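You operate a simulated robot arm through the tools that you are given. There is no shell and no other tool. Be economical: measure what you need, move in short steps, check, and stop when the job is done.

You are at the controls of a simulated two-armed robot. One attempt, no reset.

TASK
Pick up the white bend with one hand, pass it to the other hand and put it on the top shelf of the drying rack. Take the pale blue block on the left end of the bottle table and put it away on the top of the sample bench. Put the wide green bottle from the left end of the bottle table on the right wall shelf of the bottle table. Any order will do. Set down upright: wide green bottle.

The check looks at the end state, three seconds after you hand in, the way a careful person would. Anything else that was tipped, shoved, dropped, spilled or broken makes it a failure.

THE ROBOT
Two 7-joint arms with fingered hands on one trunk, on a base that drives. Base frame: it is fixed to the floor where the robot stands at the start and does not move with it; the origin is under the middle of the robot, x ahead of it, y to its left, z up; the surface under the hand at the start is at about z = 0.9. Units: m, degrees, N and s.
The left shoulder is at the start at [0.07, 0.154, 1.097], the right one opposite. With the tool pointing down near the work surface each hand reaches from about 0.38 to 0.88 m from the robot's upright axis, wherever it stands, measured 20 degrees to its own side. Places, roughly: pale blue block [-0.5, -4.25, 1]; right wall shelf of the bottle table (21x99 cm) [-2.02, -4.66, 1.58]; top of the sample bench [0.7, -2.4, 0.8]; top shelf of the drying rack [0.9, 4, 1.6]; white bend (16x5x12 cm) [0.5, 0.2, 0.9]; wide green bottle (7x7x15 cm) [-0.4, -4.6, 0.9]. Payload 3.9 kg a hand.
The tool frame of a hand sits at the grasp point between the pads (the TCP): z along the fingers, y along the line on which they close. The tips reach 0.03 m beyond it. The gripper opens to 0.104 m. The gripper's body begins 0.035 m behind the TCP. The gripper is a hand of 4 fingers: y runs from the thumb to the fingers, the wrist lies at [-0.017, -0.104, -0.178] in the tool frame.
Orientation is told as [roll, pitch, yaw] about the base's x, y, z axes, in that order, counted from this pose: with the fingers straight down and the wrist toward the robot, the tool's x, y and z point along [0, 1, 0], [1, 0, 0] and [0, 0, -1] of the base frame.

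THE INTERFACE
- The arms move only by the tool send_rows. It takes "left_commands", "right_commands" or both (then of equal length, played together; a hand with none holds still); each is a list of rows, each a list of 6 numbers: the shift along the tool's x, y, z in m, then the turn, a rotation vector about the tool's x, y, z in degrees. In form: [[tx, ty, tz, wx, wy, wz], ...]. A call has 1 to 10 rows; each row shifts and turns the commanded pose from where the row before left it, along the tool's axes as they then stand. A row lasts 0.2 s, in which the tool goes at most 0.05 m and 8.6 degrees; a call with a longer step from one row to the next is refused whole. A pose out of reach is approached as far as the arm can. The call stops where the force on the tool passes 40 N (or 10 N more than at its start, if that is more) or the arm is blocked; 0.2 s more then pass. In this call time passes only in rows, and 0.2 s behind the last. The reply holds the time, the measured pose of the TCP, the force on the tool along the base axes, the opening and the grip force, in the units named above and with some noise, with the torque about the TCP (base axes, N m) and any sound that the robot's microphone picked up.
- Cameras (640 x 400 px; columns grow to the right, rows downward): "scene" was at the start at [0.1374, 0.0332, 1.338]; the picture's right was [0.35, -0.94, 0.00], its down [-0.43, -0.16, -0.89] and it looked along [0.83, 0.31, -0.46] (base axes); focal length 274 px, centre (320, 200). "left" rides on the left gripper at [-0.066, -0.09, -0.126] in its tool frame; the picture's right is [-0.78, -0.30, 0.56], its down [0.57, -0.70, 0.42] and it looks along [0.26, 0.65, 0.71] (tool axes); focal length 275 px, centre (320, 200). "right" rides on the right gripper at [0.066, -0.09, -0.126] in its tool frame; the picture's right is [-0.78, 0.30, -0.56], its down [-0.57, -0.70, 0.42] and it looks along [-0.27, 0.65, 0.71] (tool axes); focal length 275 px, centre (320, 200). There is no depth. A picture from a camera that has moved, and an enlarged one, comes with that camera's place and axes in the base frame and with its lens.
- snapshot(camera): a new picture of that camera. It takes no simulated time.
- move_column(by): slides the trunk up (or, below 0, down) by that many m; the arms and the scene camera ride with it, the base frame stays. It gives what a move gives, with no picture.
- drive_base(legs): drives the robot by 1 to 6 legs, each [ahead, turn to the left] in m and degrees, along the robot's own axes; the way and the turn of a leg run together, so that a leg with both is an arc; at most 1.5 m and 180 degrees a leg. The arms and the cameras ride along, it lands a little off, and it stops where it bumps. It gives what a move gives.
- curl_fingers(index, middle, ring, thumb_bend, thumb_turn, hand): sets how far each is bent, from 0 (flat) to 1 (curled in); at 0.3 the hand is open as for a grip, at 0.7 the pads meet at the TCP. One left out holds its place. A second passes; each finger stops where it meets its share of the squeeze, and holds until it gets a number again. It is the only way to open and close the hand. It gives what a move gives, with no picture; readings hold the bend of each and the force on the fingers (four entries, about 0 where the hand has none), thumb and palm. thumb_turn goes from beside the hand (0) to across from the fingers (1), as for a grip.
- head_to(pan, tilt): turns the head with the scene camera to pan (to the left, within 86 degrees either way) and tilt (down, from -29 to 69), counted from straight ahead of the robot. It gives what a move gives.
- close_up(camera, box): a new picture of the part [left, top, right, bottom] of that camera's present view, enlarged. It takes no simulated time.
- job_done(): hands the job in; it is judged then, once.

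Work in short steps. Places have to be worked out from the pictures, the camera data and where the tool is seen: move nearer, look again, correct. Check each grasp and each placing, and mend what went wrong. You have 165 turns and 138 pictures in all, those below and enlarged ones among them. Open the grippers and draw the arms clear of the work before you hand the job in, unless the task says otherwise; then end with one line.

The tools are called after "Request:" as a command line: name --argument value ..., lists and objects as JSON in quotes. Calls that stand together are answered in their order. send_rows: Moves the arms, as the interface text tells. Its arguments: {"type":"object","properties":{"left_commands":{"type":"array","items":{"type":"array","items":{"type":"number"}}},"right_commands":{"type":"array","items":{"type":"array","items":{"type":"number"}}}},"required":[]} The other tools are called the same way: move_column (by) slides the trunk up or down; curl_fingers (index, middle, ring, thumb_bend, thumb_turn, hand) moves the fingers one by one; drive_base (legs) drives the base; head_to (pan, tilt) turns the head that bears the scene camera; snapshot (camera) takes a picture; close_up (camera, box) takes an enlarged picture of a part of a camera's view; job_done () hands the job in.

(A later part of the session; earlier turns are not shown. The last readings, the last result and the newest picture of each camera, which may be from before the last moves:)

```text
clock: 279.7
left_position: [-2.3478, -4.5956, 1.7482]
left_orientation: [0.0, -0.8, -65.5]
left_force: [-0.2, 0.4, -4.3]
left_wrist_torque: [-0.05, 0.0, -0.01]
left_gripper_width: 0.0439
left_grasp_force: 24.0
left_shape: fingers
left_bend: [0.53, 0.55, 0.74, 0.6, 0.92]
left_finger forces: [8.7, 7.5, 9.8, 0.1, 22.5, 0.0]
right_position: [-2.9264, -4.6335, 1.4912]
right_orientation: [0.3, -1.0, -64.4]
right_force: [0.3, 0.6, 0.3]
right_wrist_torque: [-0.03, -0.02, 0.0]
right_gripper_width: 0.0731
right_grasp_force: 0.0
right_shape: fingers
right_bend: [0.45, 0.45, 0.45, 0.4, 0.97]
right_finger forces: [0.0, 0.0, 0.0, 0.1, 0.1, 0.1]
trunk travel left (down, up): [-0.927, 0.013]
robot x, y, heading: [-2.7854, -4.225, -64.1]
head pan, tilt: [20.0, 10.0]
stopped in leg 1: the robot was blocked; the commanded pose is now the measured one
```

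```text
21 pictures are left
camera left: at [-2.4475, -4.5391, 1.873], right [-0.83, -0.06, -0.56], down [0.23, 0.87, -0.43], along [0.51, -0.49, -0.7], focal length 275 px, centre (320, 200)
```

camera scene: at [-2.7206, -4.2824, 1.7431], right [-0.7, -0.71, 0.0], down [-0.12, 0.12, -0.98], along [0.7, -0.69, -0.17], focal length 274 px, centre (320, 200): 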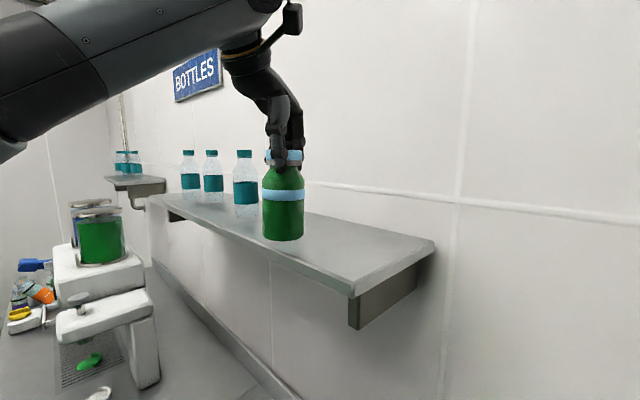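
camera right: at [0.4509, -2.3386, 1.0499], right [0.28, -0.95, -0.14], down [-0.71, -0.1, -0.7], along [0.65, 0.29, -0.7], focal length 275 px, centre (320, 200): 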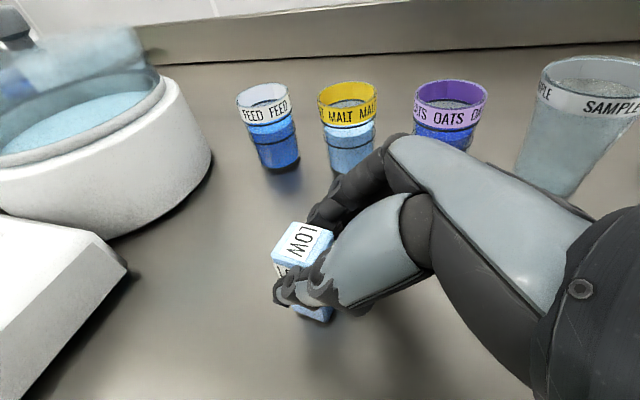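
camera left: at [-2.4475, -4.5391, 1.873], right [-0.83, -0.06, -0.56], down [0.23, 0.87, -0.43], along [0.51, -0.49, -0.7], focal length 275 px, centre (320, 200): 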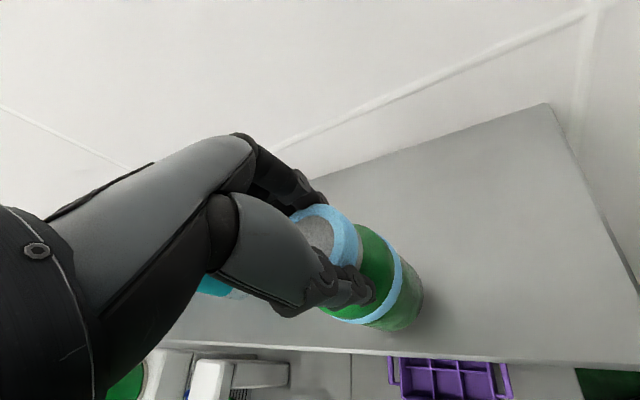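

Over the shelf. I lower 3 cm while reaching a bit deeper.

Request:
send_rows --left_commands '[[-0.004, 0.01, 0.012, 0, 0, 0], [-0.004, 0.01, 0.01, 0, 0, 0]]'

Request:
close_up --camera "scene" --box '[200, 120, 440, 320]'

```text
clock: 280.3
left_position: [-2.3486, -4.6192, 1.7258]
left_orientation: [-0.1, -0.8, -65.5]
left_force: [0.8, 0.4, -3.7]
left_wrist_torque: [-0.02, -0.01, -0.01]
left_gripper_width: 0.0436
left_grasp_force: 24.1
left_shape: fingers
left_bend: [0.53, 0.55, 0.74, 0.6, 0.92]
left_finger forces: [8.7, 7.5, 9.8, 0.1, 22.4, 0.0]
right_position: [-2.9289, -4.6348, 1.4903]
right_orientation: [0.3, -0.9, -64.4]
right_force: [0.3, -0.4, -0.3]
right_wrist_torque: [0.01, 0.0, 0.01]
right_gripper_width: 0.073
right_grasp_force: 0.0
right_shape: fingers
right_bend: [0.45, 0.45, 0.45, 0.4, 0.97]
right_finger forces: [0.0, 0.0, 0.0, 0.1, 0.0, 0.0]
trunk travel left (down, up): [-0.927, 0.013]
robot x, y, heading: [-2.7839, -4.2296, -64.1]
head pan, tilt: [20.0, 10.0]
```

```text
2.00 times, centred on (320, 220) of scene
camera zoom: at [-2.6994, -4.3323, 1.7435], right [-0.7, -0.72, 0.0], down [-0.12, 0.12, -0.99], along [0.7, -0.69, -0.17], focal length 548 px, centre (320, 160)
```

zoom: 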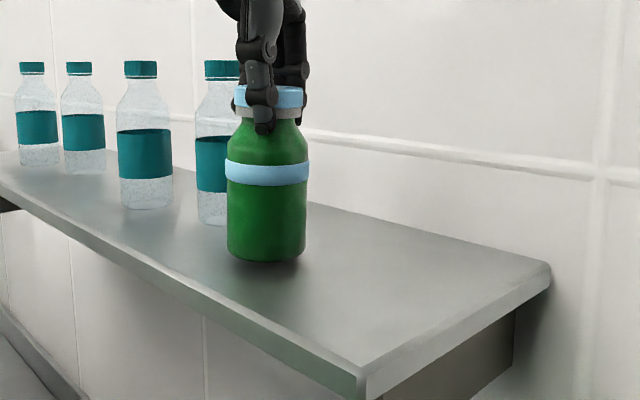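

Well inside the shelf and near the surface. I lower in small steps until contact.

Request:
send_rows --left_commands '[[0, 0, 0.006, 0, 0, 0], [0, 0, 0.005, 0, 0, 0], [0, 0, 0.004, 0, 0, 0]]'

```text
clock: 281.1
left_position: [-2.347, -4.6204, 1.7131]
left_orientation: [-0.1, -1.1, -65.5]
left_force: [4.2, -0.2, 32.7]
left_wrist_torque: [-0.32, -0.25, -0.01]
left_gripper_width: 0.0435
left_grasp_force: 30.0
left_shape: fingers
left_bend: [0.51, 0.54, 0.75, 0.62, 0.91]
left_finger forces: [10.3, 14.4, 12.2, 0.0, 23.5, 0.0]
right_position: [-2.926, -4.6383, 1.4908]
right_orientation: [0.3, -0.8, -64.4]
right_force: [0.3, 0.2, -1.3]
right_wrist_torque: [0.02, -0.02, -0.04]
right_gripper_width: 0.073
right_grasp_force: 0.0
right_shape: fingers
right_bend: [0.45, 0.45, 0.45, 0.4, 0.97]
right_finger forces: [0.0, 0.0, 0.1, 0.0, 0.1, 0.0]
trunk travel left (down, up): [-0.927, 0.013]
robot x, y, heading: [-2.7853, -4.2282, -64.3]
head pan, tilt: [20.0, 10.0]
```

It stands on the shelf with 33 N of support; I ease up 4 mm, open the hand, and raise it straight up.

Request:
send_rows --left_commands '[[0, 0, -0.004, 0, 0, 0]]'

Request:
curl_fingers --hand "left" --index 0.3 --middle 0.3 --ring 0.3 --thumb_bend 0.3

Request:
send_rows --left_commands '[[0, 0, -0.015, 0, 0, 0], [0, 0, -0.03, 0, 0, 0], [0, 0, -0.03, 0, 0, 0]]'

Request:
close_up --camera "scene" --box '[200, 120, 440, 320]'

```text
clock: 281.5
left_position: [-2.3469, -4.6205, 1.7136]
left_orientation: [0.1, -0.6, -65.5]
left_force: [3.3, 1.8, 22.8]
left_wrist_torque: [-0.31, -0.22, 0.05]
left_gripper_width: 0.0436
left_grasp_force: 30.5
left_shape: fingers
left_bend: [0.51, 0.54, 0.75, 0.62, 0.91]
left_finger forces: [10.5, 12.8, 12.8, 0.1, 23.6, 0.0]
right_position: [-2.9257, -4.6379, 1.4899]
right_orientation: [0.2, -0.8, -64.4]
right_force: [-0.4, 0.4, 0.1]
right_wrist_torque: [0.02, 0.01, 0.0]
right_gripper_width: 0.0728
right_grasp_force: 0.1
right_shape: fingers
right_bend: [0.45, 0.45, 0.45, 0.4, 0.97]
right_finger forces: [0.0, 0.0, 0.0, 0.0, 0.0, 0.0]
trunk travel left (down, up): [-0.927, 0.013]
robot x, y, heading: [-2.7862, -4.2307, -64.2]
head pan, tilt: [20.0, 10.0]
```

```text
clock: 282.5
left_position: [-2.3442, -4.625, 1.7117]
left_orientation: [0.0, -0.5, -65.5]
left_force: [0.0, 0.1, -0.1]
left_wrist_torque: [0.02, -0.01, -0.01]
left_gripper_width: 0.1044
left_grasp_force: 0.1
left_shape: fingers
left_bend: [0.3, 0.3, 0.3, 0.3, 0.97]
left_finger forces: [0.0, 0.0, 0.0, 0.1, 0.0, 0.1]
right_position: [-2.9241, -4.6404, 1.4902]
right_orientation: [0.2, -0.7, -64.4]
right_force: [0.3, 0.7, -0.3]
right_wrist_torque: [-0.04, 0.01, -0.03]
right_gripper_width: 0.0727
right_grasp_force: 0.0
right_shape: fingers
right_bend: [0.45, 0.45, 0.45, 0.4, 0.97]
right_finger forces: [0.0, 0.0, 0.0, 0.0, 0.0, 0.0]
trunk travel left (down, up): [-0.927, 0.013]
robot x, y, heading: [-2.7879, -4.2303, -64.2]
head pan, tilt: [20.0, 10.0]
```

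```text
clock: 283.3
left_position: [-2.3461, -4.6237, 1.7265]
left_orientation: [0.0, -0.6, -65.3]
left_force: [-0.1, -0.3, 0.1]
left_wrist_torque: [-0.02, -0.02, 0.02]
left_gripper_width: 0.1041
left_grasp_force: 0.0
left_shape: fingers
left_bend: [0.3, 0.3, 0.3, 0.3, 0.97]
left_finger forces: [0.1, 0.0, 0.0, 0.0, 0.1, 0.0]
left hand out of reach, approached as far as the arm can: row 2, 3
right_position: [-2.9236, -4.6393, 1.4899]
right_orientation: [0.3, -0.7, -64.4]
right_force: [0.3, -0.2, 0.1]
right_wrist_torque: [-0.03, 0.0, 0.0]
right_gripper_width: 0.073
right_grasp_force: 0.1
right_shape: fingers
right_bend: [0.45, 0.45, 0.45, 0.4, 0.97]
right_finger forces: [0.1, 0.0, 0.0, 0.0, 0.0, 0.0]
trunk travel left (down, up): [-0.927, 0.013]
robot x, y, heading: [-2.7877, -4.2277, -64.5]
head pan, tilt: [20.0, 10.0]
```

```text
2.00 times, centred on (320, 220) of scene
camera zoom: at [-2.697, -4.3375, 1.7429], right [-0.7, -0.72, 0.0], down [-0.12, 0.12, -0.98], along [0.7, -0.69, -0.17], focal length 548 px, centre (320, 160)
```

zoom: 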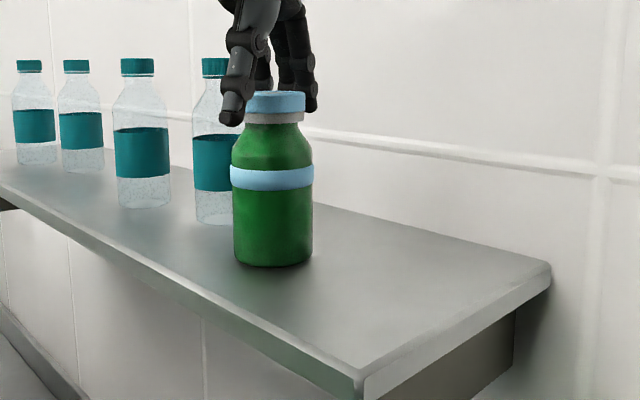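

The bottle stands upright by itself. To clear the cap with the arm at its limit, I raise the trunk the last 1.3 cm, spread the fingers a bit more, then lift and draw back together.

Request:
move_column --by 0.013

Request:
curl_fingers --hand "left" --index 0.2 --middle 0.2 --ring 0.2 --thumb_bend 0.2

Request:
send_rows --left_commands '[[0, -0.01, -0.012, 0, 0, 0], [0, -0.01, -0.012, 0, 0, 0], [0, -0.012, -0.012, 0, 0, 0]]'

Request:
close_up --camera "scene" --box '[200, 100, 440, 300]'

```text
clock: 283.9
left_position: [-2.3459, -4.6236, 1.74]
left_orientation: [0.0, -0.6, -65.4]
left_force: [0.1, 0.6, -0.2]
left_wrist_torque: [0.01, 0.02, 0.0]
left_gripper_width: 0.1042
left_grasp_force: 0.0
left_shape: fingers
left_bend: [0.3, 0.3, 0.3, 0.3, 0.97]
left_finger forces: [0.1, 0.1, 0.0, 0.1, 0.0, 0.0]
right_position: [-2.9245, -4.6393, 1.5032]
right_orientation: [0.2, -0.6, -64.3]
right_force: [-0.7, 0.6, -0.1]
right_wrist_torque: [-0.02, 0.02, -0.02]
right_gripper_width: 0.0733
right_grasp_force: 0.1
right_shape: fingers
right_bend: [0.45, 0.45, 0.45, 0.4, 0.97]
right_finger forces: [0.0, 0.1, 0.1, 0.0, 0.1, 0.1]
trunk travel left (down, up): [-0.94, 0.0]
robot x, y, heading: [-2.7877, -4.2303, -64.3]
head pan, tilt: [20.0, 10.0]
```

```text
clock: 284.9
left_position: [-2.3458, -4.624, 1.741]
left_orientation: [0.0, -0.6, -65.6]
left_force: [0.6, -0.2, 0.4]
left_wrist_torque: [0.03, 0.02, 0.02]
left_gripper_width: 0.1263
left_grasp_force: 0.0
left_shape: fingers
left_bend: [0.2, 0.2, 0.2, 0.2, 0.97]
left_finger forces: [0.1, 0.0, 0.1, 0.1, 0.1, 0.0]
right_position: [-2.9245, -4.641, 1.502]
right_orientation: [0.2, -0.7, -64.4]
right_force: [0.4, -0.4, -0.1]
right_wrist_torque: [-0.01, -0.01, -0.01]
right_gripper_width: 0.0733
right_grasp_force: 0.1
right_shape: fingers
right_bend: [0.45, 0.45, 0.45, 0.4, 0.97]
right_finger forces: [0.0, 0.0, 0.0, 0.0, 0.0, 0.0]
trunk travel left (down, up): [-0.94, 0.0]
robot x, y, heading: [-2.787, -4.2242, -64.2]
head pan, tilt: [20.0, 10.0]
```

```text
clock: 285.7
left_position: [-2.3555, -4.5915, 1.7762]
left_orientation: [0.0, -0.7, -65.5]
left_force: [0.3, -0.5, -1.3]
left_wrist_torque: [0.02, -0.01, 0.0]
left_gripper_width: 0.126
left_grasp_force: 0.0
left_shape: fingers
left_bend: [0.2, 0.2, 0.2, 0.2, 0.97]
left_finger forces: [0.0, 0.1, 0.0, 0.0, 0.0, 0.1]
left hand out of reach, approached as far as the arm can: row 2
right_position: [-2.9249, -4.6397, 1.5022]
right_orientation: [0.2, -0.8, -64.4]
right_force: [-0.2, -0.1, 0.0]
right_wrist_torque: [0.0, -0.02, -0.02]
right_gripper_width: 0.0731
right_grasp_force: 0.0
right_shape: fingers
right_bend: [0.45, 0.45, 0.45, 0.4, 0.97]
right_finger forces: [0.1, 0.1, 0.0, 0.1, 0.1, 0.0]
trunk travel left (down, up): [-0.94, 0.0]
robot x, y, heading: [-2.7836, -4.2292, -64.4]
head pan, tilt: [20.0, 10.0]
```

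```text
2.00 times, centred on (320, 200) of scene
camera zoom: at [-2.6973, -4.337, 1.756], right [-0.7, -0.72, 0.0], down [-0.12, 0.12, -0.98], along [0.7, -0.69, -0.17], focal length 548 px, centre (320, 200)
```

zoom: 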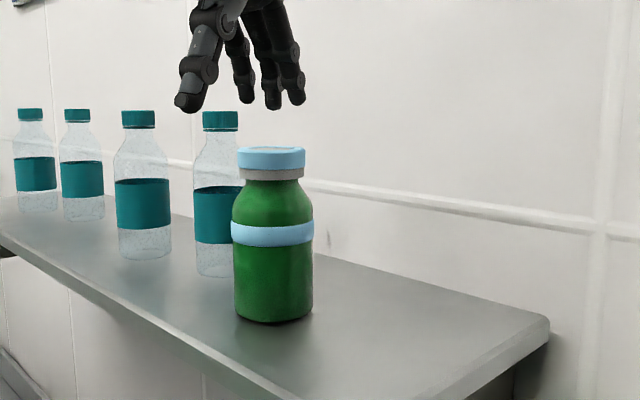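

All three named objects are placed. I back away from the shelf and go back along the same corridor to mend the orange bottle.

Request:
send_rows --left_commands '[[0, -0.03, -0.02, 0, 0, 0], [0, -0.04, -0.01, 0, 0, 0], [0, -0.04, 0, 0, 0, 0]]'

Request:
drive_base --legs '[[-0.9, 0], [0, 64], [1.5, 0], [1.25, 0]]'

```text
clock: 286.5
left_position: [-2.4007, -4.4877, 1.8052]
left_orientation: [0.0, -0.7, -65.4]
left_force: [0.7, -0.4, 0.1]
left_wrist_torque: [-0.03, 0.02, -0.02]
left_gripper_width: 0.1264
left_grasp_force: 0.1
left_shape: fingers
left_bend: [0.2, 0.2, 0.2, 0.2, 0.97]
left_finger forces: [0.0, 0.1, 0.1, 0.0, 0.0, 0.0]
right_position: [-2.9252, -4.6356, 1.5023]
right_orientation: [0.2, -0.8, -64.3]
right_force: [-0.1, -0.5, 0.2]
right_wrist_torque: [-0.03, 0.02, 0.01]
right_gripper_width: 0.0727
right_grasp_force: 0.0
right_shape: fingers
right_bend: [0.45, 0.45, 0.45, 0.4, 0.97]
right_finger forces: [0.0, 0.0, 0.0, 0.0, 0.1, 0.0]
trunk travel left (down, up): [-0.94, 0.0]
robot x, y, heading: [-2.7866, -4.2256, -64.5]
head pan, tilt: [20.0, 10.0]
```

```text
clock: 307.1
left_position: [-0.0127, -3.1894, 1.8064]
left_orientation: [0.0, -0.6, -0.9]
left_force: [-0.3, -0.4, -0.2]
left_wrist_torque: [0.02, -0.02, 0.0]
left_gripper_width: 0.1264
left_grasp_force: 0.1
left_shape: fingers
left_bend: [0.2, 0.2, 0.2, 0.2, 0.97]
left_finger forces: [0.0, 0.0, 0.0, 0.0, 0.0, 0.0]
right_position: [-0.104, -3.7246, 1.5032]
right_orientation: [0.2, -0.9, 0.2]
right_force: [0.3, 0.1, 0.2]
right_wrist_torque: [0.05, -0.01, 0.01]
right_gripper_width: 0.0729
right_grasp_force: 0.1
right_shape: fingers
right_bend: [0.45, 0.45, 0.45, 0.4, 0.97]
right_finger forces: [0.0, 0.1, 0.1, 0.0, 0.1, 0.1]
trunk travel left (down, up): [-0.94, 0.0]
robot x, y, heading: [-0.4131, -3.4233, 0.1]
head pan, tilt: [20.0, 10.0]
```

Request:
drive_base --legs '[[0, -50], [0.33, 0], [0, -93]]'

Request:
head_to --pan 0 --tilt 50

Request:
close_up --camera "scene" --box '[180, 80, 460, 300]'

```text
clock: 315.4
left_position: [-0.38, -4.1066, 1.8058]
left_orientation: [0.0, -0.6, -143.8]
left_force: [0.0, -0.4, -0.1]
left_wrist_torque: [-0.01, -0.01, 0.03]
left_gripper_width: 0.1263
left_grasp_force: 0.0
left_shape: fingers
left_bend: [0.2, 0.2, 0.2, 0.2, 0.97]
left_finger forces: [0.0, 0.0, 0.0, 0.1, 0.1, 0.0]
right_position: [-0.6296, -3.6233, 1.503]
right_orientation: [0.2, -0.6, -142.7]
right_force: [0.0, 0.6, -1.6]
right_wrist_torque: [0.02, 0.03, -0.01]
right_gripper_width: 0.0731
right_grasp_force: 0.1
right_shape: fingers
right_bend: [0.45, 0.45, 0.45, 0.4, 0.97]
right_finger forces: [0.1, 0.0, 0.1, 0.1, 0.1, 0.0]
trunk travel left (down, up): [-0.94, 0.0]
robot x, y, heading: [-0.1995, -3.6741, -142.7]
head pan, tilt: [20.0, 10.0]
```

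```text
clock: 316.5
left_position: [-0.3797, -4.1064, 1.8052]
left_orientation: [0.1, -0.6, -143.8]
left_force: [0.3, -0.1, 0.0]
left_wrist_torque: [-0.02, 0.02, 0.03]
left_gripper_width: 0.1261
left_grasp_force: 0.1
left_shape: fingers
left_bend: [0.2, 0.2, 0.2, 0.2, 0.97]
left_finger forces: [0.1, 0.0, 0.0, 0.1, 0.0, 0.0]
right_position: [-0.6306, -3.624, 1.503]
right_orientation: [0.3, -0.7, -142.7]
right_force: [-0.2, 0.4, -0.6]
right_wrist_torque: [-0.03, -0.02, 0.0]
right_gripper_width: 0.0728
right_grasp_force: 0.0
right_shape: fingers
right_bend: [0.45, 0.45, 0.45, 0.4, 0.97]
right_finger forces: [0.1, 0.1, 0.0, 0.0, 0.1, 0.0]
trunk travel left (down, up): [-0.94, 0.0]
robot x, y, heading: [-0.2031, -3.6775, -142.9]
head pan, tilt: [0.0, 50.0]
```

```text
1.82 times, centred on (320, 190) of scene
camera zoom: at [-0.3001, -3.7512, 1.6941], right [-0.61, 0.79, 0.0], down [0.61, 0.47, -0.64], along [-0.51, -0.39, -0.77], focal length 498 px, centre (320, 218)
```

zoom: 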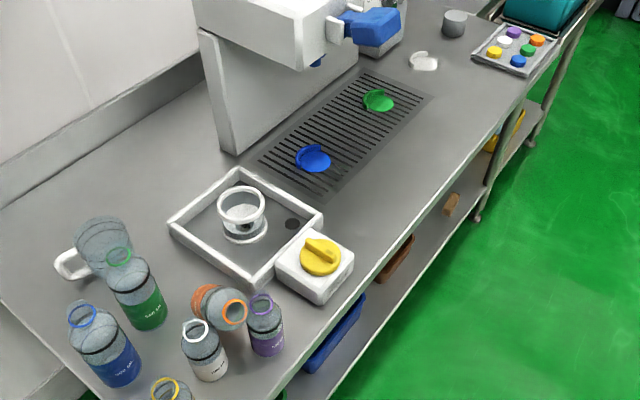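

Key finding from two views: the orange bottle is only leaning about 45° toward the robot, its neck at ≈(-0.52, -4.081, 1.021) resting on its neighbours and its base still at its place. So I can pinch the neck from above with the left hand and swing it back upright. I lower the trunk, turn the hand to close along x, and narrow it.

Request:
send_rows --left_commands '[[0, 0, 0, 0, 0, 7.24], [0, 0, 0, 0, 0, 7.24], [0, 0, 0, 0, 0, 7.24], [0, 0, 0, 0, 0, 7.24], [0, 0, 0, 0, 0, 7.24], [-0.012, 0.035, 0, 0, 0, 0], [-0.012, 0.035, 0, 0, 0, 0], [0, 0.035, 0, 0, 0, 0], [0, 0.035, 0, 0, 0, 0]]'

Request:
move_column --by -0.35

Request:
curl_fingers --hand "left" --index 0.45 --middle 0.45 --ring 0.45 --thumb_bend 0.42

Request:
snapshot --camera "left"

```text
clock: 318.5
left_position: [-0.4442, -4.0821, 1.8059]
left_orientation: [0.4, -0.8, -179.9]
left_force: [0.7, -0.2, -1.3]
left_wrist_torque: [-0.02, 0.0, -0.03]
left_gripper_width: 0.1263
left_grasp_force: 0.0
left_shape: fingers
left_bend: [0.2, 0.2, 0.2, 0.2, 0.97]
left_finger forces: [0.0, 0.0, 0.1, 0.0, 0.0, 0.1]
left hand out of reach, approached as far as the arm can: row 8, 9
right_position: [-0.6266, -3.6235, 1.5047]
right_orientation: [0.1, -0.8, -142.7]
right_force: [-0.3, 0.0, -0.3]
right_wrist_torque: [0.0, 0.04, 0.0]
right_gripper_width: 0.0729
right_grasp_force: 0.1
right_shape: fingers
right_bend: [0.45, 0.45, 0.45, 0.4, 0.97]
right_finger forces: [0.1, 0.0, 0.0, 0.0, 0.0, 0.1]
trunk travel left (down, up): [-0.94, 0.0]
robot x, y, heading: [-0.1994, -3.6733, -142.9]
head pan, tilt: [0.0, 50.0]
```

```text
clock: 321.9
left_position: [-0.4482, -4.081, 1.4564]
left_orientation: [0.3, -0.6, -179.9]
left_force: [0.5, 0.2, -0.7]
left_wrist_torque: [0.01, 0.03, 0.01]
left_gripper_width: 0.1261
left_grasp_force: 0.0
left_shape: fingers
left_bend: [0.2, 0.2, 0.2, 0.2, 0.97]
left_finger forces: [0.0, 0.1, 0.0, 0.0, 0.1, 0.0]
right_position: [-0.6299, -3.6225, 1.1515]
right_orientation: [0.2, -0.6, -142.7]
right_force: [0.4, 0.0, -0.8]
right_wrist_torque: [0.03, 0.01, -0.03]
right_gripper_width: 0.0729
right_grasp_force: 0.1
right_shape: fingers
right_bend: [0.45, 0.45, 0.45, 0.4, 0.97]
right_finger forces: [0.1, 0.0, 0.0, 0.1, 0.0, 0.1]
trunk travel left (down, up): [-0.59, 0.35]
robot x, y, heading: [-0.2008, -3.6755, -143.0]
head pan, tilt: [0.0, 50.0]
```

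```text
clock: 322.9
left_position: [-0.4489, -4.0821, 1.4557]
left_orientation: [0.3, -0.6, -179.9]
left_force: [0.4, 0.5, 0.6]
left_wrist_torque: [0.0, 0.01, 0.02]
left_gripper_width: 0.0714
left_grasp_force: 0.0
left_shape: fingers
left_bend: [0.45, 0.45, 0.45, 0.42, 0.97]
left_finger forces: [0.1, 0.0, 0.0, 0.1, 0.0, 0.0]
right_position: [-0.6295, -3.6235, 1.1527]
right_orientation: [0.1, -0.6, -142.7]
right_force: [0.5, -0.4, 0.2]
right_wrist_torque: [0.0, 0.06, 0.01]
right_gripper_width: 0.0729
right_grasp_force: 0.1
right_shape: fingers
right_bend: [0.45, 0.45, 0.45, 0.4, 0.97]
right_finger forces: [0.1, 0.1, 0.1, 0.0, 0.0, 0.0]
trunk travel left (down, up): [-0.59, 0.35]
robot x, y, heading: [-0.2001, -3.6762, -142.7]
head pan, tilt: [0.0, 50.0]
```

```text
16 pictures are left
camera left: at [-0.3581, -4.0159, 1.5807], right [0.29, 0.77, -0.56], down [0.7, -0.57, -0.43], along [-0.66, -0.27, -0.71], focal length 275 px, centre (320, 200)
```

left: 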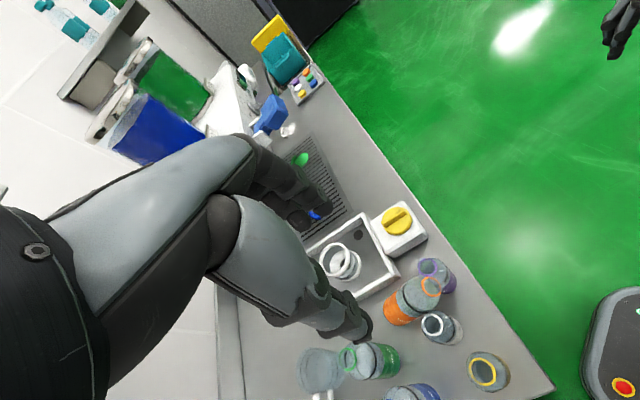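

The ring again triangulates to (-0.525, -4.085, 1.02). I lower the hand to z≈1.2 while moving over it.

Request:
send_rows --left_commands '[[0, 0.0, 0.045, 0, 0, 0], [0, 0.0, 0.045, 0, 0, 0], [0, 0.015, 0.042, 0, 0, 0], [0, 0.015, 0.042, 0, 0, 0], [0, 0.015, 0.042, 0, 0, 0], [0.001, 0.015, 0.042, 0, 0, 0], [0.002, 0.015, 0.02, 0, 0, 0]]'

Request:
snapshot --camera "left"

```text
clock: 324.5
left_position: [-0.5294, -4.0877, 1.1781]
left_orientation: [0.3, -0.6, -179.9]
left_force: [0.1, 0.8, -0.5]
left_wrist_torque: [0.01, 0.01, -0.03]
left_gripper_width: 0.0706
left_grasp_force: 0.0
left_shape: fingers
left_bend: [0.45, 0.45, 0.45, 0.42, 0.97]
left_finger forces: [0.1, 0.0, 0.0, 0.1, 0.1, 0.0]
right_position: [-0.6309, -3.6236, 1.1512]
right_orientation: [0.2, -0.7, -142.7]
right_force: [-0.1, -0.4, -0.5]
right_wrist_torque: [-0.02, 0.0, -0.02]
right_gripper_width: 0.0728
right_grasp_force: 0.0
right_shape: fingers
right_bend: [0.45, 0.45, 0.45, 0.4, 0.97]
right_finger forces: [0.0, 0.1, 0.0, 0.1, 0.1, 0.1]
trunk travel left (down, up): [-0.59, 0.35]
robot x, y, heading: [-0.197, -3.6757, -142.6]
head pan, tilt: [0.0, 50.0]
```

```text
15 pictures are left
camera left: at [-0.4376, -4.0205, 1.3028], right [0.29, 0.77, -0.56], down [0.7, -0.57, -0.43], along [-0.66, -0.27, -0.71], focal length 275 px, centre (320, 200)
```

left: 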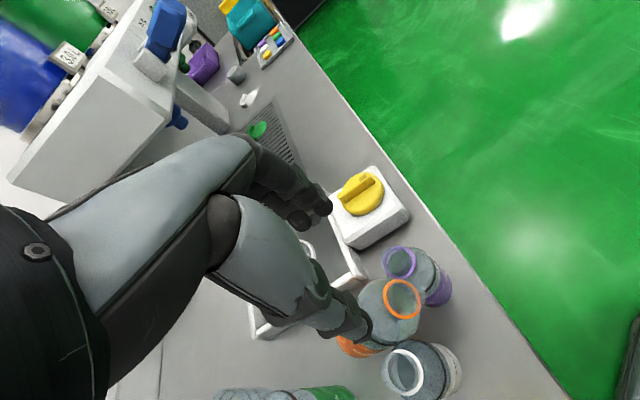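

The hand is aligned over the ring (-0.526, -4.088). I descend 15 cm with the pads passing either side of the neck.

Request:
send_rows --left_commands '[[0.002, -0.001, 0.04, 0, 0, 0], [0.002, -0.001, 0.04, 0, 0, 0], [0.002, 0, 0.04, 0, 0, 0], [0.001, 0, 0.027, 0, 0, 0]]'

Request:
snapshot --camera "left"

```text
clock: 325.5
left_position: [-0.5257, -4.0913, 1.0375]
left_orientation: [0.5, -1.5, -179.9]
left_force: [3.6, -2.2, 26.9]
left_wrist_torque: [0.29, 1.29, 0.06]
left_gripper_width: 0.0752
left_grasp_force: 13.2
left_shape: fingers
left_bend: [0.41, 0.45, 0.45, 0.42, 0.97]
left_finger forces: [26.6, 0.0, 0.0, 0.1, 0.0, 0.0]
right_position: [-0.6265, -3.6205, 1.1549]
right_orientation: [0.2, -1.0, -142.7]
right_force: [0.4, 0.2, 0.0]
right_wrist_torque: [0.01, 0.02, 0.01]
right_gripper_width: 0.0732
right_grasp_force: 0.1
right_shape: fingers
right_bend: [0.45, 0.45, 0.45, 0.4, 0.97]
right_finger forces: [0.1, 0.0, 0.0, 0.0, 0.1, 0.1]
trunk travel left (down, up): [-0.59, 0.35]
robot x, y, heading: [-0.201, -3.6727, -142.5]
head pan, tilt: [0.0, 50.0]
```

```text
14 pictures are left
camera left: at [-0.4321, -4.025, 1.1617], right [0.28, 0.77, -0.57], down [0.69, -0.58, -0.44], along [-0.67, -0.27, -0.69], focal length 275 px, centre (320, 200)
```

left: 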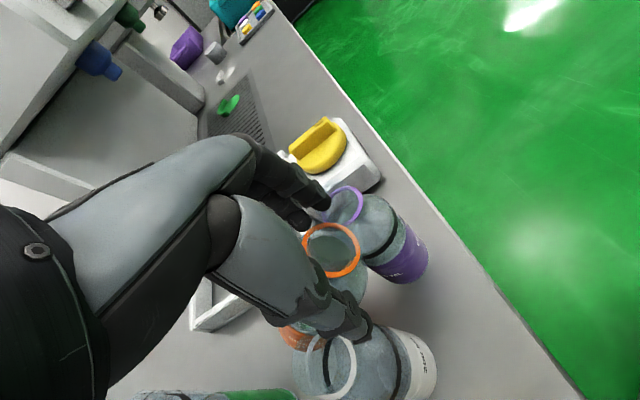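

The index finger landed on the purple bottle's rim. I go up 3 cm, straighten the index out of the way, and will use middle, ring and thumb.

Request:
send_rows --left_commands '[[0, 0, -0.015, 0, 0, 0], [0, 0, -0.02, 0, 0, 0]]'

Request:
curl_fingers --hand "left" --index 0.0

Request:
snapshot --camera "left"

```text
clock: 326.1
left_position: [-0.5234, -4.0926, 1.0664]
left_orientation: [0.5, -0.5, -179.9]
left_force: [0.5, 0.2, -0.3]
left_wrist_torque: [-0.01, 0.05, -0.01]
left_gripper_width: 0.0712
left_grasp_force: 0.0
left_shape: fingers
left_bend: [0.45, 0.45, 0.45, 0.42, 0.97]
left_finger forces: [0.0, 0.0, 0.0, 0.0, 0.0, 0.0]
right_position: [-0.6286, -3.6216, 1.1532]
right_orientation: [0.1, -0.8, -142.7]
right_force: [0.1, 0.6, -0.9]
right_wrist_torque: [0.0, 0.01, -0.01]
right_gripper_width: 0.073
right_grasp_force: 0.1
right_shape: fingers
right_bend: [0.45, 0.45, 0.45, 0.4, 0.97]
right_finger forces: [0.0, 0.0, 0.1, 0.1, 0.1, 0.0]
trunk travel left (down, up): [-0.59, 0.35]
robot x, y, heading: [-0.2018, -3.674, -142.5]
head pan, tilt: [0.0, 50.0]
```

```text
clock: 327.1
left_position: [-0.5261, -4.0954, 1.0664]
left_orientation: [0.3, -0.6, -179.9]
left_force: [-0.2, 0.8, 0.2]
left_wrist_torque: [0.0, -0.02, 0.0]
left_gripper_width: 0.1297
left_grasp_force: 0.1
left_shape: fingers
left_bend: [0.0, 0.45, 0.45, 0.42, 0.97]
left_finger forces: [0.0, 0.0, 0.1, 0.1, 0.1, 0.0]
right_position: [-0.6307, -3.6232, 1.1534]
right_orientation: [0.2, -0.8, -142.7]
right_force: [0.2, 0.0, -0.7]
right_wrist_torque: [0.01, 0.02, -0.01]
right_gripper_width: 0.0727
right_grasp_force: 0.1
right_shape: fingers
right_bend: [0.45, 0.45, 0.45, 0.4, 0.97]
right_finger forces: [0.0, 0.0, 0.0, 0.1, 0.0, 0.1]
trunk travel left (down, up): [-0.59, 0.35]
robot x, y, heading: [-0.1996, -3.6767, -142.9]
head pan, tilt: [0.0, 50.0]
```

```text
13 pictures are left
camera left: at [-0.4346, -4.0277, 1.1918], right [0.29, 0.77, -0.56], down [0.7, -0.57, -0.43], along [-0.66, -0.27, -0.71], focal length 275 px, centre (320, 200)
```

left: 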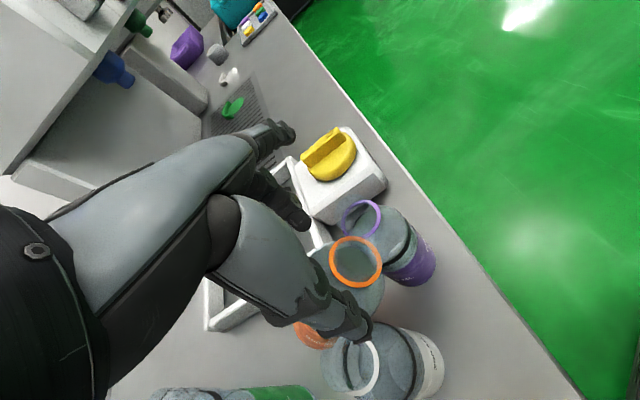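

The ring is centred between thumb and middle finger now. I descend 3.5 cm and close with middle, ring and thumb.

Request:
send_rows --left_commands '[[-0.003, 0, 0.018, 0, 0, 0], [0, 0, 0.017, 0, 0, 0]]'

Request:
curl_fingers --hand "left" --middle 0.75 --ring 0.75 --thumb_bend 0.72

Request:
snapshot --camera "left"

```text
clock: 327.7
left_position: [-0.5268, -4.0927, 1.0316]
left_orientation: [0.4, -0.6, -179.9]
left_force: [0.9, 0.1, -0.2]
left_wrist_torque: [-0.03, -0.05, 0.01]
left_gripper_width: 0.1297
left_grasp_force: 0.1
left_shape: fingers
left_bend: [0.0, 0.45, 0.45, 0.42, 0.97]
left_finger forces: [0.0, 0.0, 0.0, 0.1, 0.0, 0.0]
right_position: [-0.6313, -3.6231, 1.1525]
right_orientation: [0.2, -0.7, -142.7]
right_force: [-0.3, 0.4, -0.2]
right_wrist_torque: [-0.04, -0.01, 0.0]
right_gripper_width: 0.0729
right_grasp_force: 0.1
right_shape: fingers
right_bend: [0.45, 0.45, 0.45, 0.4, 0.97]
right_finger forces: [0.1, 0.1, 0.0, 0.0, 0.0, 0.1]
trunk travel left (down, up): [-0.59, 0.35]
robot x, y, heading: [-0.1988, -3.6747, -142.5]
head pan, tilt: [0.0, 50.0]
```

```text
clock: 328.7
left_position: [-0.5257, -4.0918, 1.0319]
left_orientation: [0.3, -0.6, -179.9]
left_force: [1.6, 0.4, -0.2]
left_wrist_torque: [-0.06, 0.05, 0.0]
left_gripper_width: 0.0901
left_grasp_force: 0.0
left_shape: fingers
left_bend: [0.0, 0.75, 0.75, 0.72, 0.97]
left_finger forces: [0.0, 0.0, 0.0, 0.0, 0.1, 0.1]
right_position: [-0.6312, -3.623, 1.1522]
right_orientation: [0.3, -0.7, -142.7]
right_force: [0.0, 0.2, -0.6]
right_wrist_torque: [-0.01, 0.0, 0.02]
right_gripper_width: 0.0731
right_grasp_force: 0.1
right_shape: fingers
right_bend: [0.45, 0.45, 0.45, 0.4, 0.97]
right_finger forces: [0.0, 0.1, 0.0, 0.0, 0.1, 0.1]
trunk travel left (down, up): [-0.59, 0.35]
robot x, y, heading: [-0.1989, -3.6744, -142.7]
head pan, tilt: [0.0, 50.0]
```

```text
12 pictures are left
camera left: at [-0.4356, -4.0254, 1.157], right [0.29, 0.77, -0.56], down [0.7, -0.57, -0.43], along [-0.66, -0.27, -0.71], focal length 275 px, centre (320, 200)
```

left: 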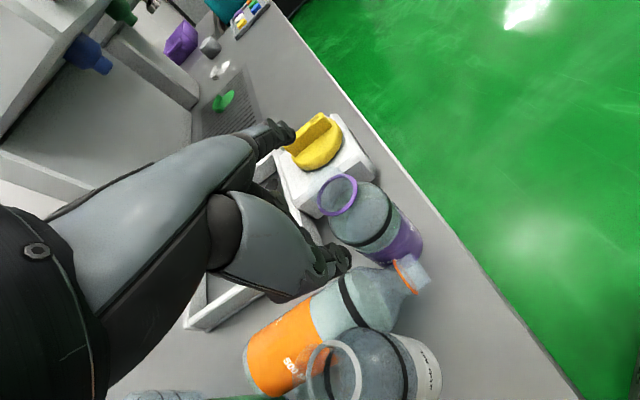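

The bottle rolled off my pads and now lies lower, neck toward the robot, between white and purple, which both still stand. I raise the hand, open it, and measure again from two cameras.

Request:
send_rows --left_commands '[[0, 0, -0.04, 0, 0, 0], [0, 0, -0.04, 0, 0, 0], [0, 0, -0.04, 0, 0, 0], [0.04, 0, -0.02, 0, 0, 0], [0.04, 0, -0.02, 0, 0, 0]]'

Request:
curl_fingers --hand "left" --index 0.3 --middle 0.3 --ring 0.3 --thumb_bend 0.3

Request:
snapshot --camera "left"

Request:
close_up --camera "scene" --box '[160, 150, 380, 330]'

```text
clock: 329.9
left_position: [-0.5236, -4.1739, 1.1912]
left_orientation: [0.2, -0.6, -180.0]
left_force: [0.1, -0.6, -0.2]
left_wrist_torque: [0.04, -0.03, 0.0]
left_gripper_width: 0.0904
left_grasp_force: 0.0
left_shape: fingers
left_bend: [0.0, 0.75, 0.75, 0.72, 0.97]
left_finger forces: [0.1, 0.0, 0.0, 0.0, 0.0, 0.0]
right_position: [-0.6314, -3.6254, 1.1523]
right_orientation: [0.2, -0.7, -142.7]
right_force: [0.0, 1.0, 0.4]
right_wrist_torque: [0.0, 0.0, 0.0]
right_gripper_width: 0.0729
right_grasp_force: 0.0
right_shape: fingers
right_bend: [0.45, 0.45, 0.45, 0.4, 0.97]
right_finger forces: [0.0, 0.0, 0.0, 0.0, 0.0, 0.1]
trunk travel left (down, up): [-0.59, 0.35]
robot x, y, heading: [-0.1999, -3.6764, -142.5]
head pan, tilt: [0.0, 50.0]
```

```text
clock: 330.9
left_position: [-0.5251, -4.1729, 1.1923]
left_orientation: [0.4, -0.6, -179.9]
left_force: [0.4, -0.8, 0.3]
left_wrist_torque: [0.03, 0.0, 0.02]
left_gripper_width: 0.1045
left_grasp_force: 0.1
left_shape: fingers
left_bend: [0.3, 0.3, 0.3, 0.3, 0.97]
left_finger forces: [0.1, 0.1, 0.0, 0.0, 0.1, 0.0]
right_position: [-0.6321, -3.6236, 1.1513]
right_orientation: [0.2, -0.6, -142.7]
right_force: [0.1, -0.5, 0.1]
right_wrist_torque: [0.02, 0.0, -0.01]
right_gripper_width: 0.0728
right_grasp_force: 0.1
right_shape: fingers
right_bend: [0.45, 0.45, 0.45, 0.4, 0.97]
right_finger forces: [0.1, 0.0, 0.0, 0.0, 0.1, 0.0]
trunk travel left (down, up): [-0.59, 0.35]
robot x, y, heading: [-0.1997, -3.676, -142.6]
head pan, tilt: [0.0, 50.0]
```

```text
11 pictures are left
camera left: at [-0.434, -4.1056, 1.3175], right [0.29, 0.77, -0.56], down [0.7, -0.57, -0.43], along [-0.66, -0.27, -0.71], focal length 275 px, centre (320, 200)
```

left: 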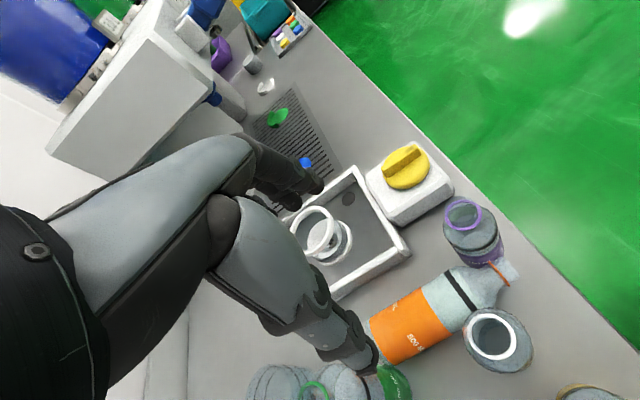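

```text
2.22 times, centred on (270, 240) of scene
camera zoom: at [-0.3, -3.7516, 1.344], right [-0.61, 0.79, 0.0], down [0.61, 0.47, -0.64], along [-0.51, -0.39, -0.77], focal length 609 px, centre (431, 111)
```

zoom: 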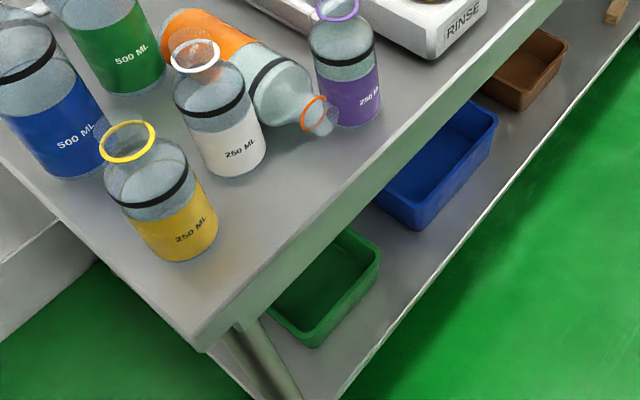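

The bottle lies flat along y at x≈-0.527, base y≈-4.27, ring y≈-4.07; neighbours all upright. I lean the left hand 25° and bring it to a pre-grasp over the body, with the thumb headed for the gap between white and green.

Request:
send_rows --left_commands '[[0, 0, 0, 8.3, 0, 0], [0, 0, 0, 8.3, 0, 0], [0, 0, 0, 8.4, 0, 0], [0.0075, 0.032, 0.0257, 0, 0, 0], [0.0075, 0.032, 0.0257, 0, 0, 0], [0.0075, 0.032, 0.0257, 0, 0, 0], [0.0075, 0.032, 0.0257, 0, 0, 0]]'

Request:
snapshot --camera "left"

```text
clock: 332.5
left_position: [-0.5209, -4.1976, 1.0602]
left_orientation: [0.4, 24.2, -179.7]
left_force: [-0.5, -0.3, -0.2]
left_wrist_torque: [-0.01, 0.0, 0.0]
left_gripper_width: 0.1046
left_grasp_force: 0.0
left_shape: fingers
left_bend: [0.3, 0.3, 0.3, 0.3, 0.97]
left_finger forces: [0.1, 0.0, 0.0, 0.1, 0.1, 0.1]
left hand out of reach, approached as far as the arm can: row 3, 4, 5, 6, 7
right_position: [-0.631, -3.6233, 1.1523]
right_orientation: [0.2, -0.7, -142.7]
right_force: [-1.1, -0.1, 0.7]
right_wrist_torque: [-0.01, 0.02, 0.01]
right_gripper_width: 0.0729
right_grasp_force: 0.2
right_shape: fingers
right_bend: [0.45, 0.45, 0.45, 0.4, 0.97]
right_finger forces: [0.0, 0.1, 0.0, 0.0, 0.1, 0.0]
trunk travel left (down, up): [-0.59, 0.35]
robot x, y, heading: [-0.198, -3.6747, -142.7]
head pan, tilt: [0.0, 50.0]
```

```text
9 pictures are left
camera left: at [-0.4912, -4.1307, 1.2124], right [0.5, 0.77, -0.39], down [0.81, -0.57, -0.1], along [-0.3, -0.27, -0.92], focal length 275 px, centre (320, 200)
```

left: 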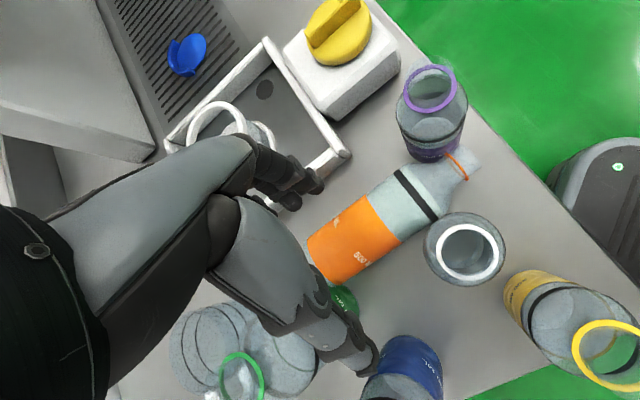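

The geometry agrees (label centre at (-0.528, -4.218)). The arm is ~2 cm short in −x, so I creep the base forward 3 cm and read the pose.

Request:
drive_base --legs '[[0.03, 0]]'

```text
clock: 333.4
left_position: [-0.5411, -4.2126, 1.0632]
left_orientation: [0.4, 24.0, -179.8]
left_force: [-0.7, 0.1, 0.3]
left_wrist_torque: [-0.04, -0.01, -0.03]
left_gripper_width: 0.1044
left_grasp_force: 0.0
left_shape: fingers
left_bend: [0.3, 0.3, 0.3, 0.3, 0.97]
left_finger forces: [0.0, 0.0, 0.0, 0.1, 0.1, 0.0]
right_position: [-0.6525, -3.6389, 1.1528]
right_orientation: [0.1, -0.9, -142.7]
right_force: [0.8, 0.7, -0.3]
right_wrist_torque: [-0.03, 0.02, 0.02]
right_gripper_width: 0.073
right_grasp_force: 0.1
right_shape: fingers
right_bend: [0.45, 0.45, 0.45, 0.4, 0.97]
right_finger forces: [0.1, 0.0, 0.0, 0.0, 0.0, 0.0]
trunk travel left (down, up): [-0.59, 0.35]
robot x, y, heading: [-0.2236, -3.6941, -142.9]
head pan, tilt: [0.0, 50.0]
```

Now straight down 14 cm with a 1 cm correction along y.

Request:
send_rows --left_commands '[[-0.0024, 0.0147, 0.0329, 0, 0, 0], [-0.0024, 0.0147, 0.0329, 0, 0, 0], [-0.0024, 0.0147, 0.0329, 0, 0, 0], [-0.002, 0.0131, 0.0293, 0, 0, 0]]'

Request:
snapshot --camera "left"

```text
clock: 334.4
left_position: [-0.5166, -4.2018, 0.9293]
left_orientation: [0.4, 24.1, -179.7]
left_force: [0.1, 0.4, 0.0]
left_wrist_torque: [0.05, 0.01, -0.02]
left_gripper_width: 0.1049
left_grasp_force: 0.0
left_shape: fingers
left_bend: [0.3, 0.3, 0.3, 0.3, 0.97]
left_finger forces: [0.0, 0.0, 0.0, 0.0, 0.0, 0.0]
left hand out of reach, approached as far as the arm can: row 2, 3, 4
right_position: [-0.6548, -3.6406, 1.1522]
right_orientation: [0.2, -0.9, -142.8]
right_force: [0.7, -0.1, -0.4]
right_wrist_torque: [0.0, 0.01, 0.01]
right_gripper_width: 0.0728
right_grasp_force: 0.0
right_shape: fingers
right_bend: [0.45, 0.45, 0.45, 0.4, 0.97]
right_finger forces: [0.0, 0.0, 0.1, 0.1, 0.1, 0.1]
trunk travel left (down, up): [-0.59, 0.35]
robot x, y, heading: [-0.2261, -3.6917, -142.3]
head pan, tilt: [0.0, 50.0]
```

```text
8 pictures are left
camera left: at [-0.4866, -4.1347, 1.0819], right [0.5, 0.77, -0.39], down [0.81, -0.57, -0.1], along [-0.3, -0.27, -0.91], focal length 275 px, centre (320, 200)
```

left: 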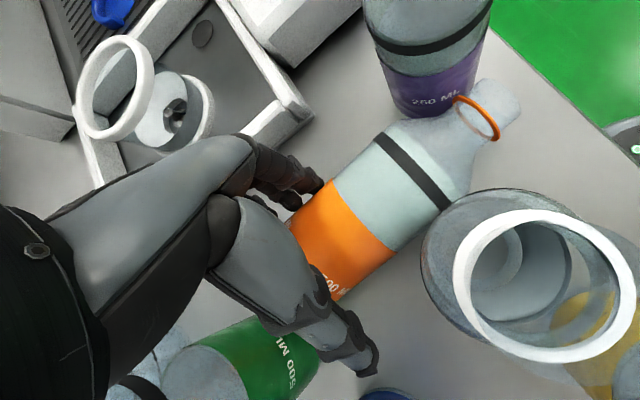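

The body lies between thumb and fingers (axis x≈-0.515 in this view), with no contact so far. I lower the trunk 1.2 cm to get the pads past the equator, then close.

Request:
move_column --by -0.013

Request:
curl_fingers --hand "left" --index 0.75 --middle 0.75 --ring 0.75 --thumb_bend 0.75

```text
clock: 335.0
left_position: [-0.5173, -4.2016, 0.9176]
left_orientation: [0.4, 24.1, -179.7]
left_force: [0.2, 0.1, -0.6]
left_wrist_torque: [0.01, -0.01, 0.0]
left_gripper_width: 0.1049
left_grasp_force: 0.1
left_shape: fingers
left_bend: [0.3, 0.3, 0.3, 0.3, 0.97]
left_finger forces: [0.1, 0.0, 0.0, 0.1, 0.0, 0.1]
right_position: [-0.6549, -3.6416, 1.1408]
right_orientation: [0.1, -0.6, -142.7]
right_force: [-1.3, 0.1, 0.0]
right_wrist_torque: [0.0, 0.02, 0.01]
right_gripper_width: 0.0733
right_grasp_force: 0.0
right_shape: fingers
right_bend: [0.45, 0.45, 0.45, 0.4, 0.97]
right_finger forces: [0.0, 0.2, 0.1, 0.0, 0.1, 0.1]
trunk travel left (down, up): [-0.577, 0.363]
robot x, y, heading: [-0.2214, -3.694, -142.5]
head pan, tilt: [0.0, 50.0]
```

```text
clock: 336.0
left_position: [-0.5176, -4.2019, 0.9172]
left_orientation: [0.4, 24.1, -179.7]
left_force: [-0.3, 0.1, -0.3]
left_wrist_torque: [-0.01, 0.0, -0.02]
left_gripper_width: 0.0646
left_grasp_force: 23.0
left_shape: fingers
left_bend: [0.56, 0.62, 0.73, 0.39, 0.93]
left_finger forces: [7.9, 7.8, 7.8, 0.0, 21.7, 0.0]
right_position: [-0.655, -3.64, 1.1397]
right_orientation: [0.2, -0.7, -142.8]
right_force: [-0.5, 0.9, -1.0]
right_wrist_torque: [-0.01, 0.01, 0.01]
right_gripper_width: 0.0727
right_grasp_force: 0.1
right_shape: fingers
right_bend: [0.45, 0.45, 0.45, 0.4, 0.97]
right_finger forces: [0.1, 0.0, 0.0, 0.1, 0.1, 0.0]
trunk travel left (down, up): [-0.577, 0.363]
robot x, y, heading: [-0.2273, -3.6922, -142.5]
head pan, tilt: [0.0, 50.0]
```

A solid grip (23 N, width 6.5 cm). I lift straight up 27 cm with the trunk.

Request:
move_column --by 0.27

Request:
snapshot --camera "scene"

```text
clock: 338.7
left_position: [-0.5184, -4.202, 1.1868]
left_orientation: [0.4, 24.1, -179.7]
left_force: [0.2, -0.5, -0.7]
left_wrist_torque: [-0.01, 0.03, 0.02]
left_gripper_width: 0.0644
left_grasp_force: 22.9
left_shape: fingers
left_bend: [0.56, 0.62, 0.73, 0.39, 0.93]
left_finger forces: [7.6, 7.8, 8.2, 0.0, 21.7, 0.0]
right_position: [-0.6555, -3.6405, 1.411]
right_orientation: [0.2, -0.7, -142.6]
right_force: [-0.1, -0.4, -0.3]
right_wrist_torque: [0.0, -0.04, -0.04]
right_gripper_width: 0.0729
right_grasp_force: 0.1
right_shape: fingers
right_bend: [0.45, 0.45, 0.45, 0.4, 0.97]
right_finger forces: [0.1, 0.0, 0.0, 0.0, 0.0, 0.0]
trunk travel left (down, up): [-0.847, 0.093]
robot x, y, heading: [-0.2237, -3.695, -142.4]
head pan, tilt: [0.0, 50.0]
```

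```text
7 pictures are left
camera scene: at [-0.3236, -3.7693, 1.601], right [-0.61, 0.79, 0.0], down [0.61, 0.47, -0.64], along [-0.51, -0.39, -0.77], focal length 274 px, centre (320, 200)
```

scene: 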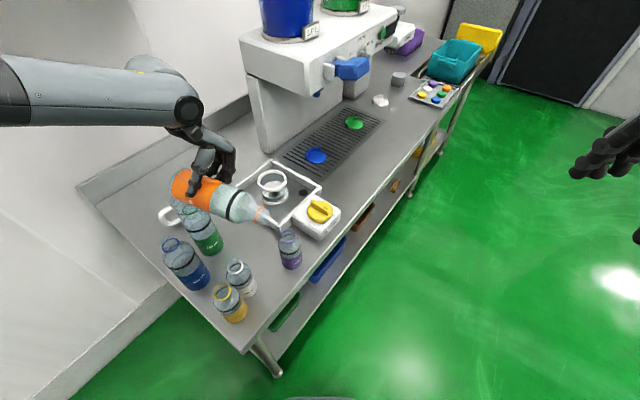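

Lifted cleanly; all five neighbours stand. Now I raise a bit more, level the hand, and yaw it back to the robot's heading.

Request:
move_column --by 0.09

Request:
send_rows --left_commands '[[0, 0, 0, -8, 0, 0], [0, 0, 0, -8, 0, 0], [0, 0, 0, -8, 0, 0], [0, 0, 0, 0, 0, -7.4], [0, 0, 0, 0, 0, -7.4], [0, 0, 0, 0, 0, -7.4], [0, 0, 0, 0, 0, -7.4], [0, 0, 0, 0, 0, -7.4]]'

Request:
send_rows --left_commands '[[0, 0, 0, 0, -8.2, 0], [0, 0, 0, 0, -8.2, 0], [0, 0, 0, 0, -8.2, 0], [0, 0, 0, 0, -8.2, 0], [0, 0, 0, 0, -8.2, 0], [0, 0, 0, 0, -8.2, 0], [0, 0, 0, 0, -8.2, 0], [0, 0, 0, 0, -8.2, 0], [0, 0, 0, 0, -8.2, 0], [0, 0, 0, 0, -8.2, 0]]'

```text
clock: 340.0
left_position: [-0.5171, -4.2023, 1.276]
left_orientation: [0.5, 24.0, -179.8]
left_force: [0.2, -0.6, -0.1]
left_wrist_torque: [0.0, 0.03, 0.02]
left_gripper_width: 0.0645
left_grasp_force: 22.2
left_shape: fingers
left_bend: [0.56, 0.62, 0.73, 0.39, 0.93]
left_finger forces: [7.6, 7.7, 8.2, 0.0, 21.7, 0.0]
right_position: [-0.6531, -3.6408, 1.4995]
right_orientation: [0.3, -0.8, -142.6]
right_force: [0.1, -0.4, 0.3]
right_wrist_torque: [0.0, 0.0, 0.04]
right_gripper_width: 0.073
right_grasp_force: 0.1
right_shape: fingers
right_bend: [0.45, 0.45, 0.45, 0.4, 0.97]
right_finger forces: [0.0, 0.0, 0.0, 0.0, 0.1, 0.1]
trunk travel left (down, up): [-0.937, 0.003]
robot x, y, heading: [-0.2244, -3.696, -142.6]
head pan, tilt: [0.0, 50.0]
```

```text
clock: 341.8
left_position: [-0.5192, -4.2005, 1.2774]
left_orientation: [0.4, -0.1, -142.8]
left_force: [-1.0, 0.8, -0.5]
left_wrist_torque: [-0.01, -0.04, -0.01]
left_gripper_width: 0.0642
left_grasp_force: 20.9
left_shape: fingers
left_bend: [0.56, 0.62, 0.73, 0.39, 0.93]
left_finger forces: [7.5, 7.7, 7.7, 0.1, 20.9, 0.0]
right_position: [-0.655, -3.6412, 1.4996]
right_orientation: [0.3, -0.6, -142.7]
right_force: [-1.0, 0.0, 1.1]
right_wrist_torque: [-0.02, 0.0, 0.0]
right_gripper_width: 0.073
right_grasp_force: 0.0
right_shape: fingers
right_bend: [0.45, 0.45, 0.45, 0.4, 0.97]
right_finger forces: [0.1, 0.0, 0.1, 0.0, 0.0, 0.1]
trunk travel left (down, up): [-0.937, 0.003]
robot x, y, heading: [-0.2269, -3.6918, -142.7]
head pan, tilt: [0.0, 50.0]
```

```text
clock: 344.0
left_position: [-0.5061, -4.1946, 1.2993]
left_orientation: [-81.6, -0.1, -142.7]
left_force: [-0.4, 1.1, -1.1]
left_wrist_torque: [-0.02, -0.01, 0.0]
left_gripper_width: 0.0633
left_grasp_force: 19.6
left_shape: fingers
left_bend: [0.56, 0.63, 0.73, 0.39, 0.93]
left_finger forces: [7.1, 6.9, 6.2, 0.0, 18.9, 0.0]
left hand out of reach, approached as far as the arm can: row 9, 10
right_position: [-0.6527, -3.6408, 1.4995]
right_orientation: [0.2, -0.8, -142.7]
right_force: [-0.4, 0.0, -0.2]
right_wrist_torque: [-0.01, 0.06, 0.02]
right_gripper_width: 0.0727
right_grasp_force: 0.1
right_shape: fingers
right_bend: [0.45, 0.45, 0.45, 0.4, 0.97]
right_finger forces: [0.0, 0.1, 0.1, 0.1, 0.0, 0.1]
trunk travel left (down, up): [-0.937, 0.003]
robot x, y, heading: [-0.2282, -3.6983, -142.7]
head pan, tilt: [0.0, 50.0]
```

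Roll −82° reached. I look at how upright the bottle is.

Request:
snapshot --camera "scene"

```text
6 pictures are left
camera scene: at [-0.3228, -3.7687, 1.6911], right [-0.61, 0.79, 0.0], down [0.61, 0.46, -0.64], along [-0.51, -0.39, -0.77], focal length 274 px, centre (320, 200)
```

scene: 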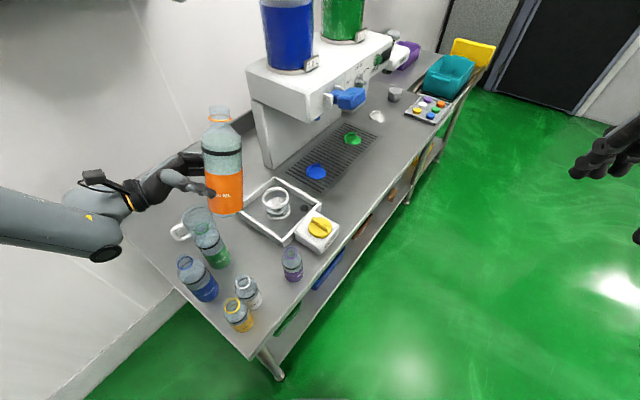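

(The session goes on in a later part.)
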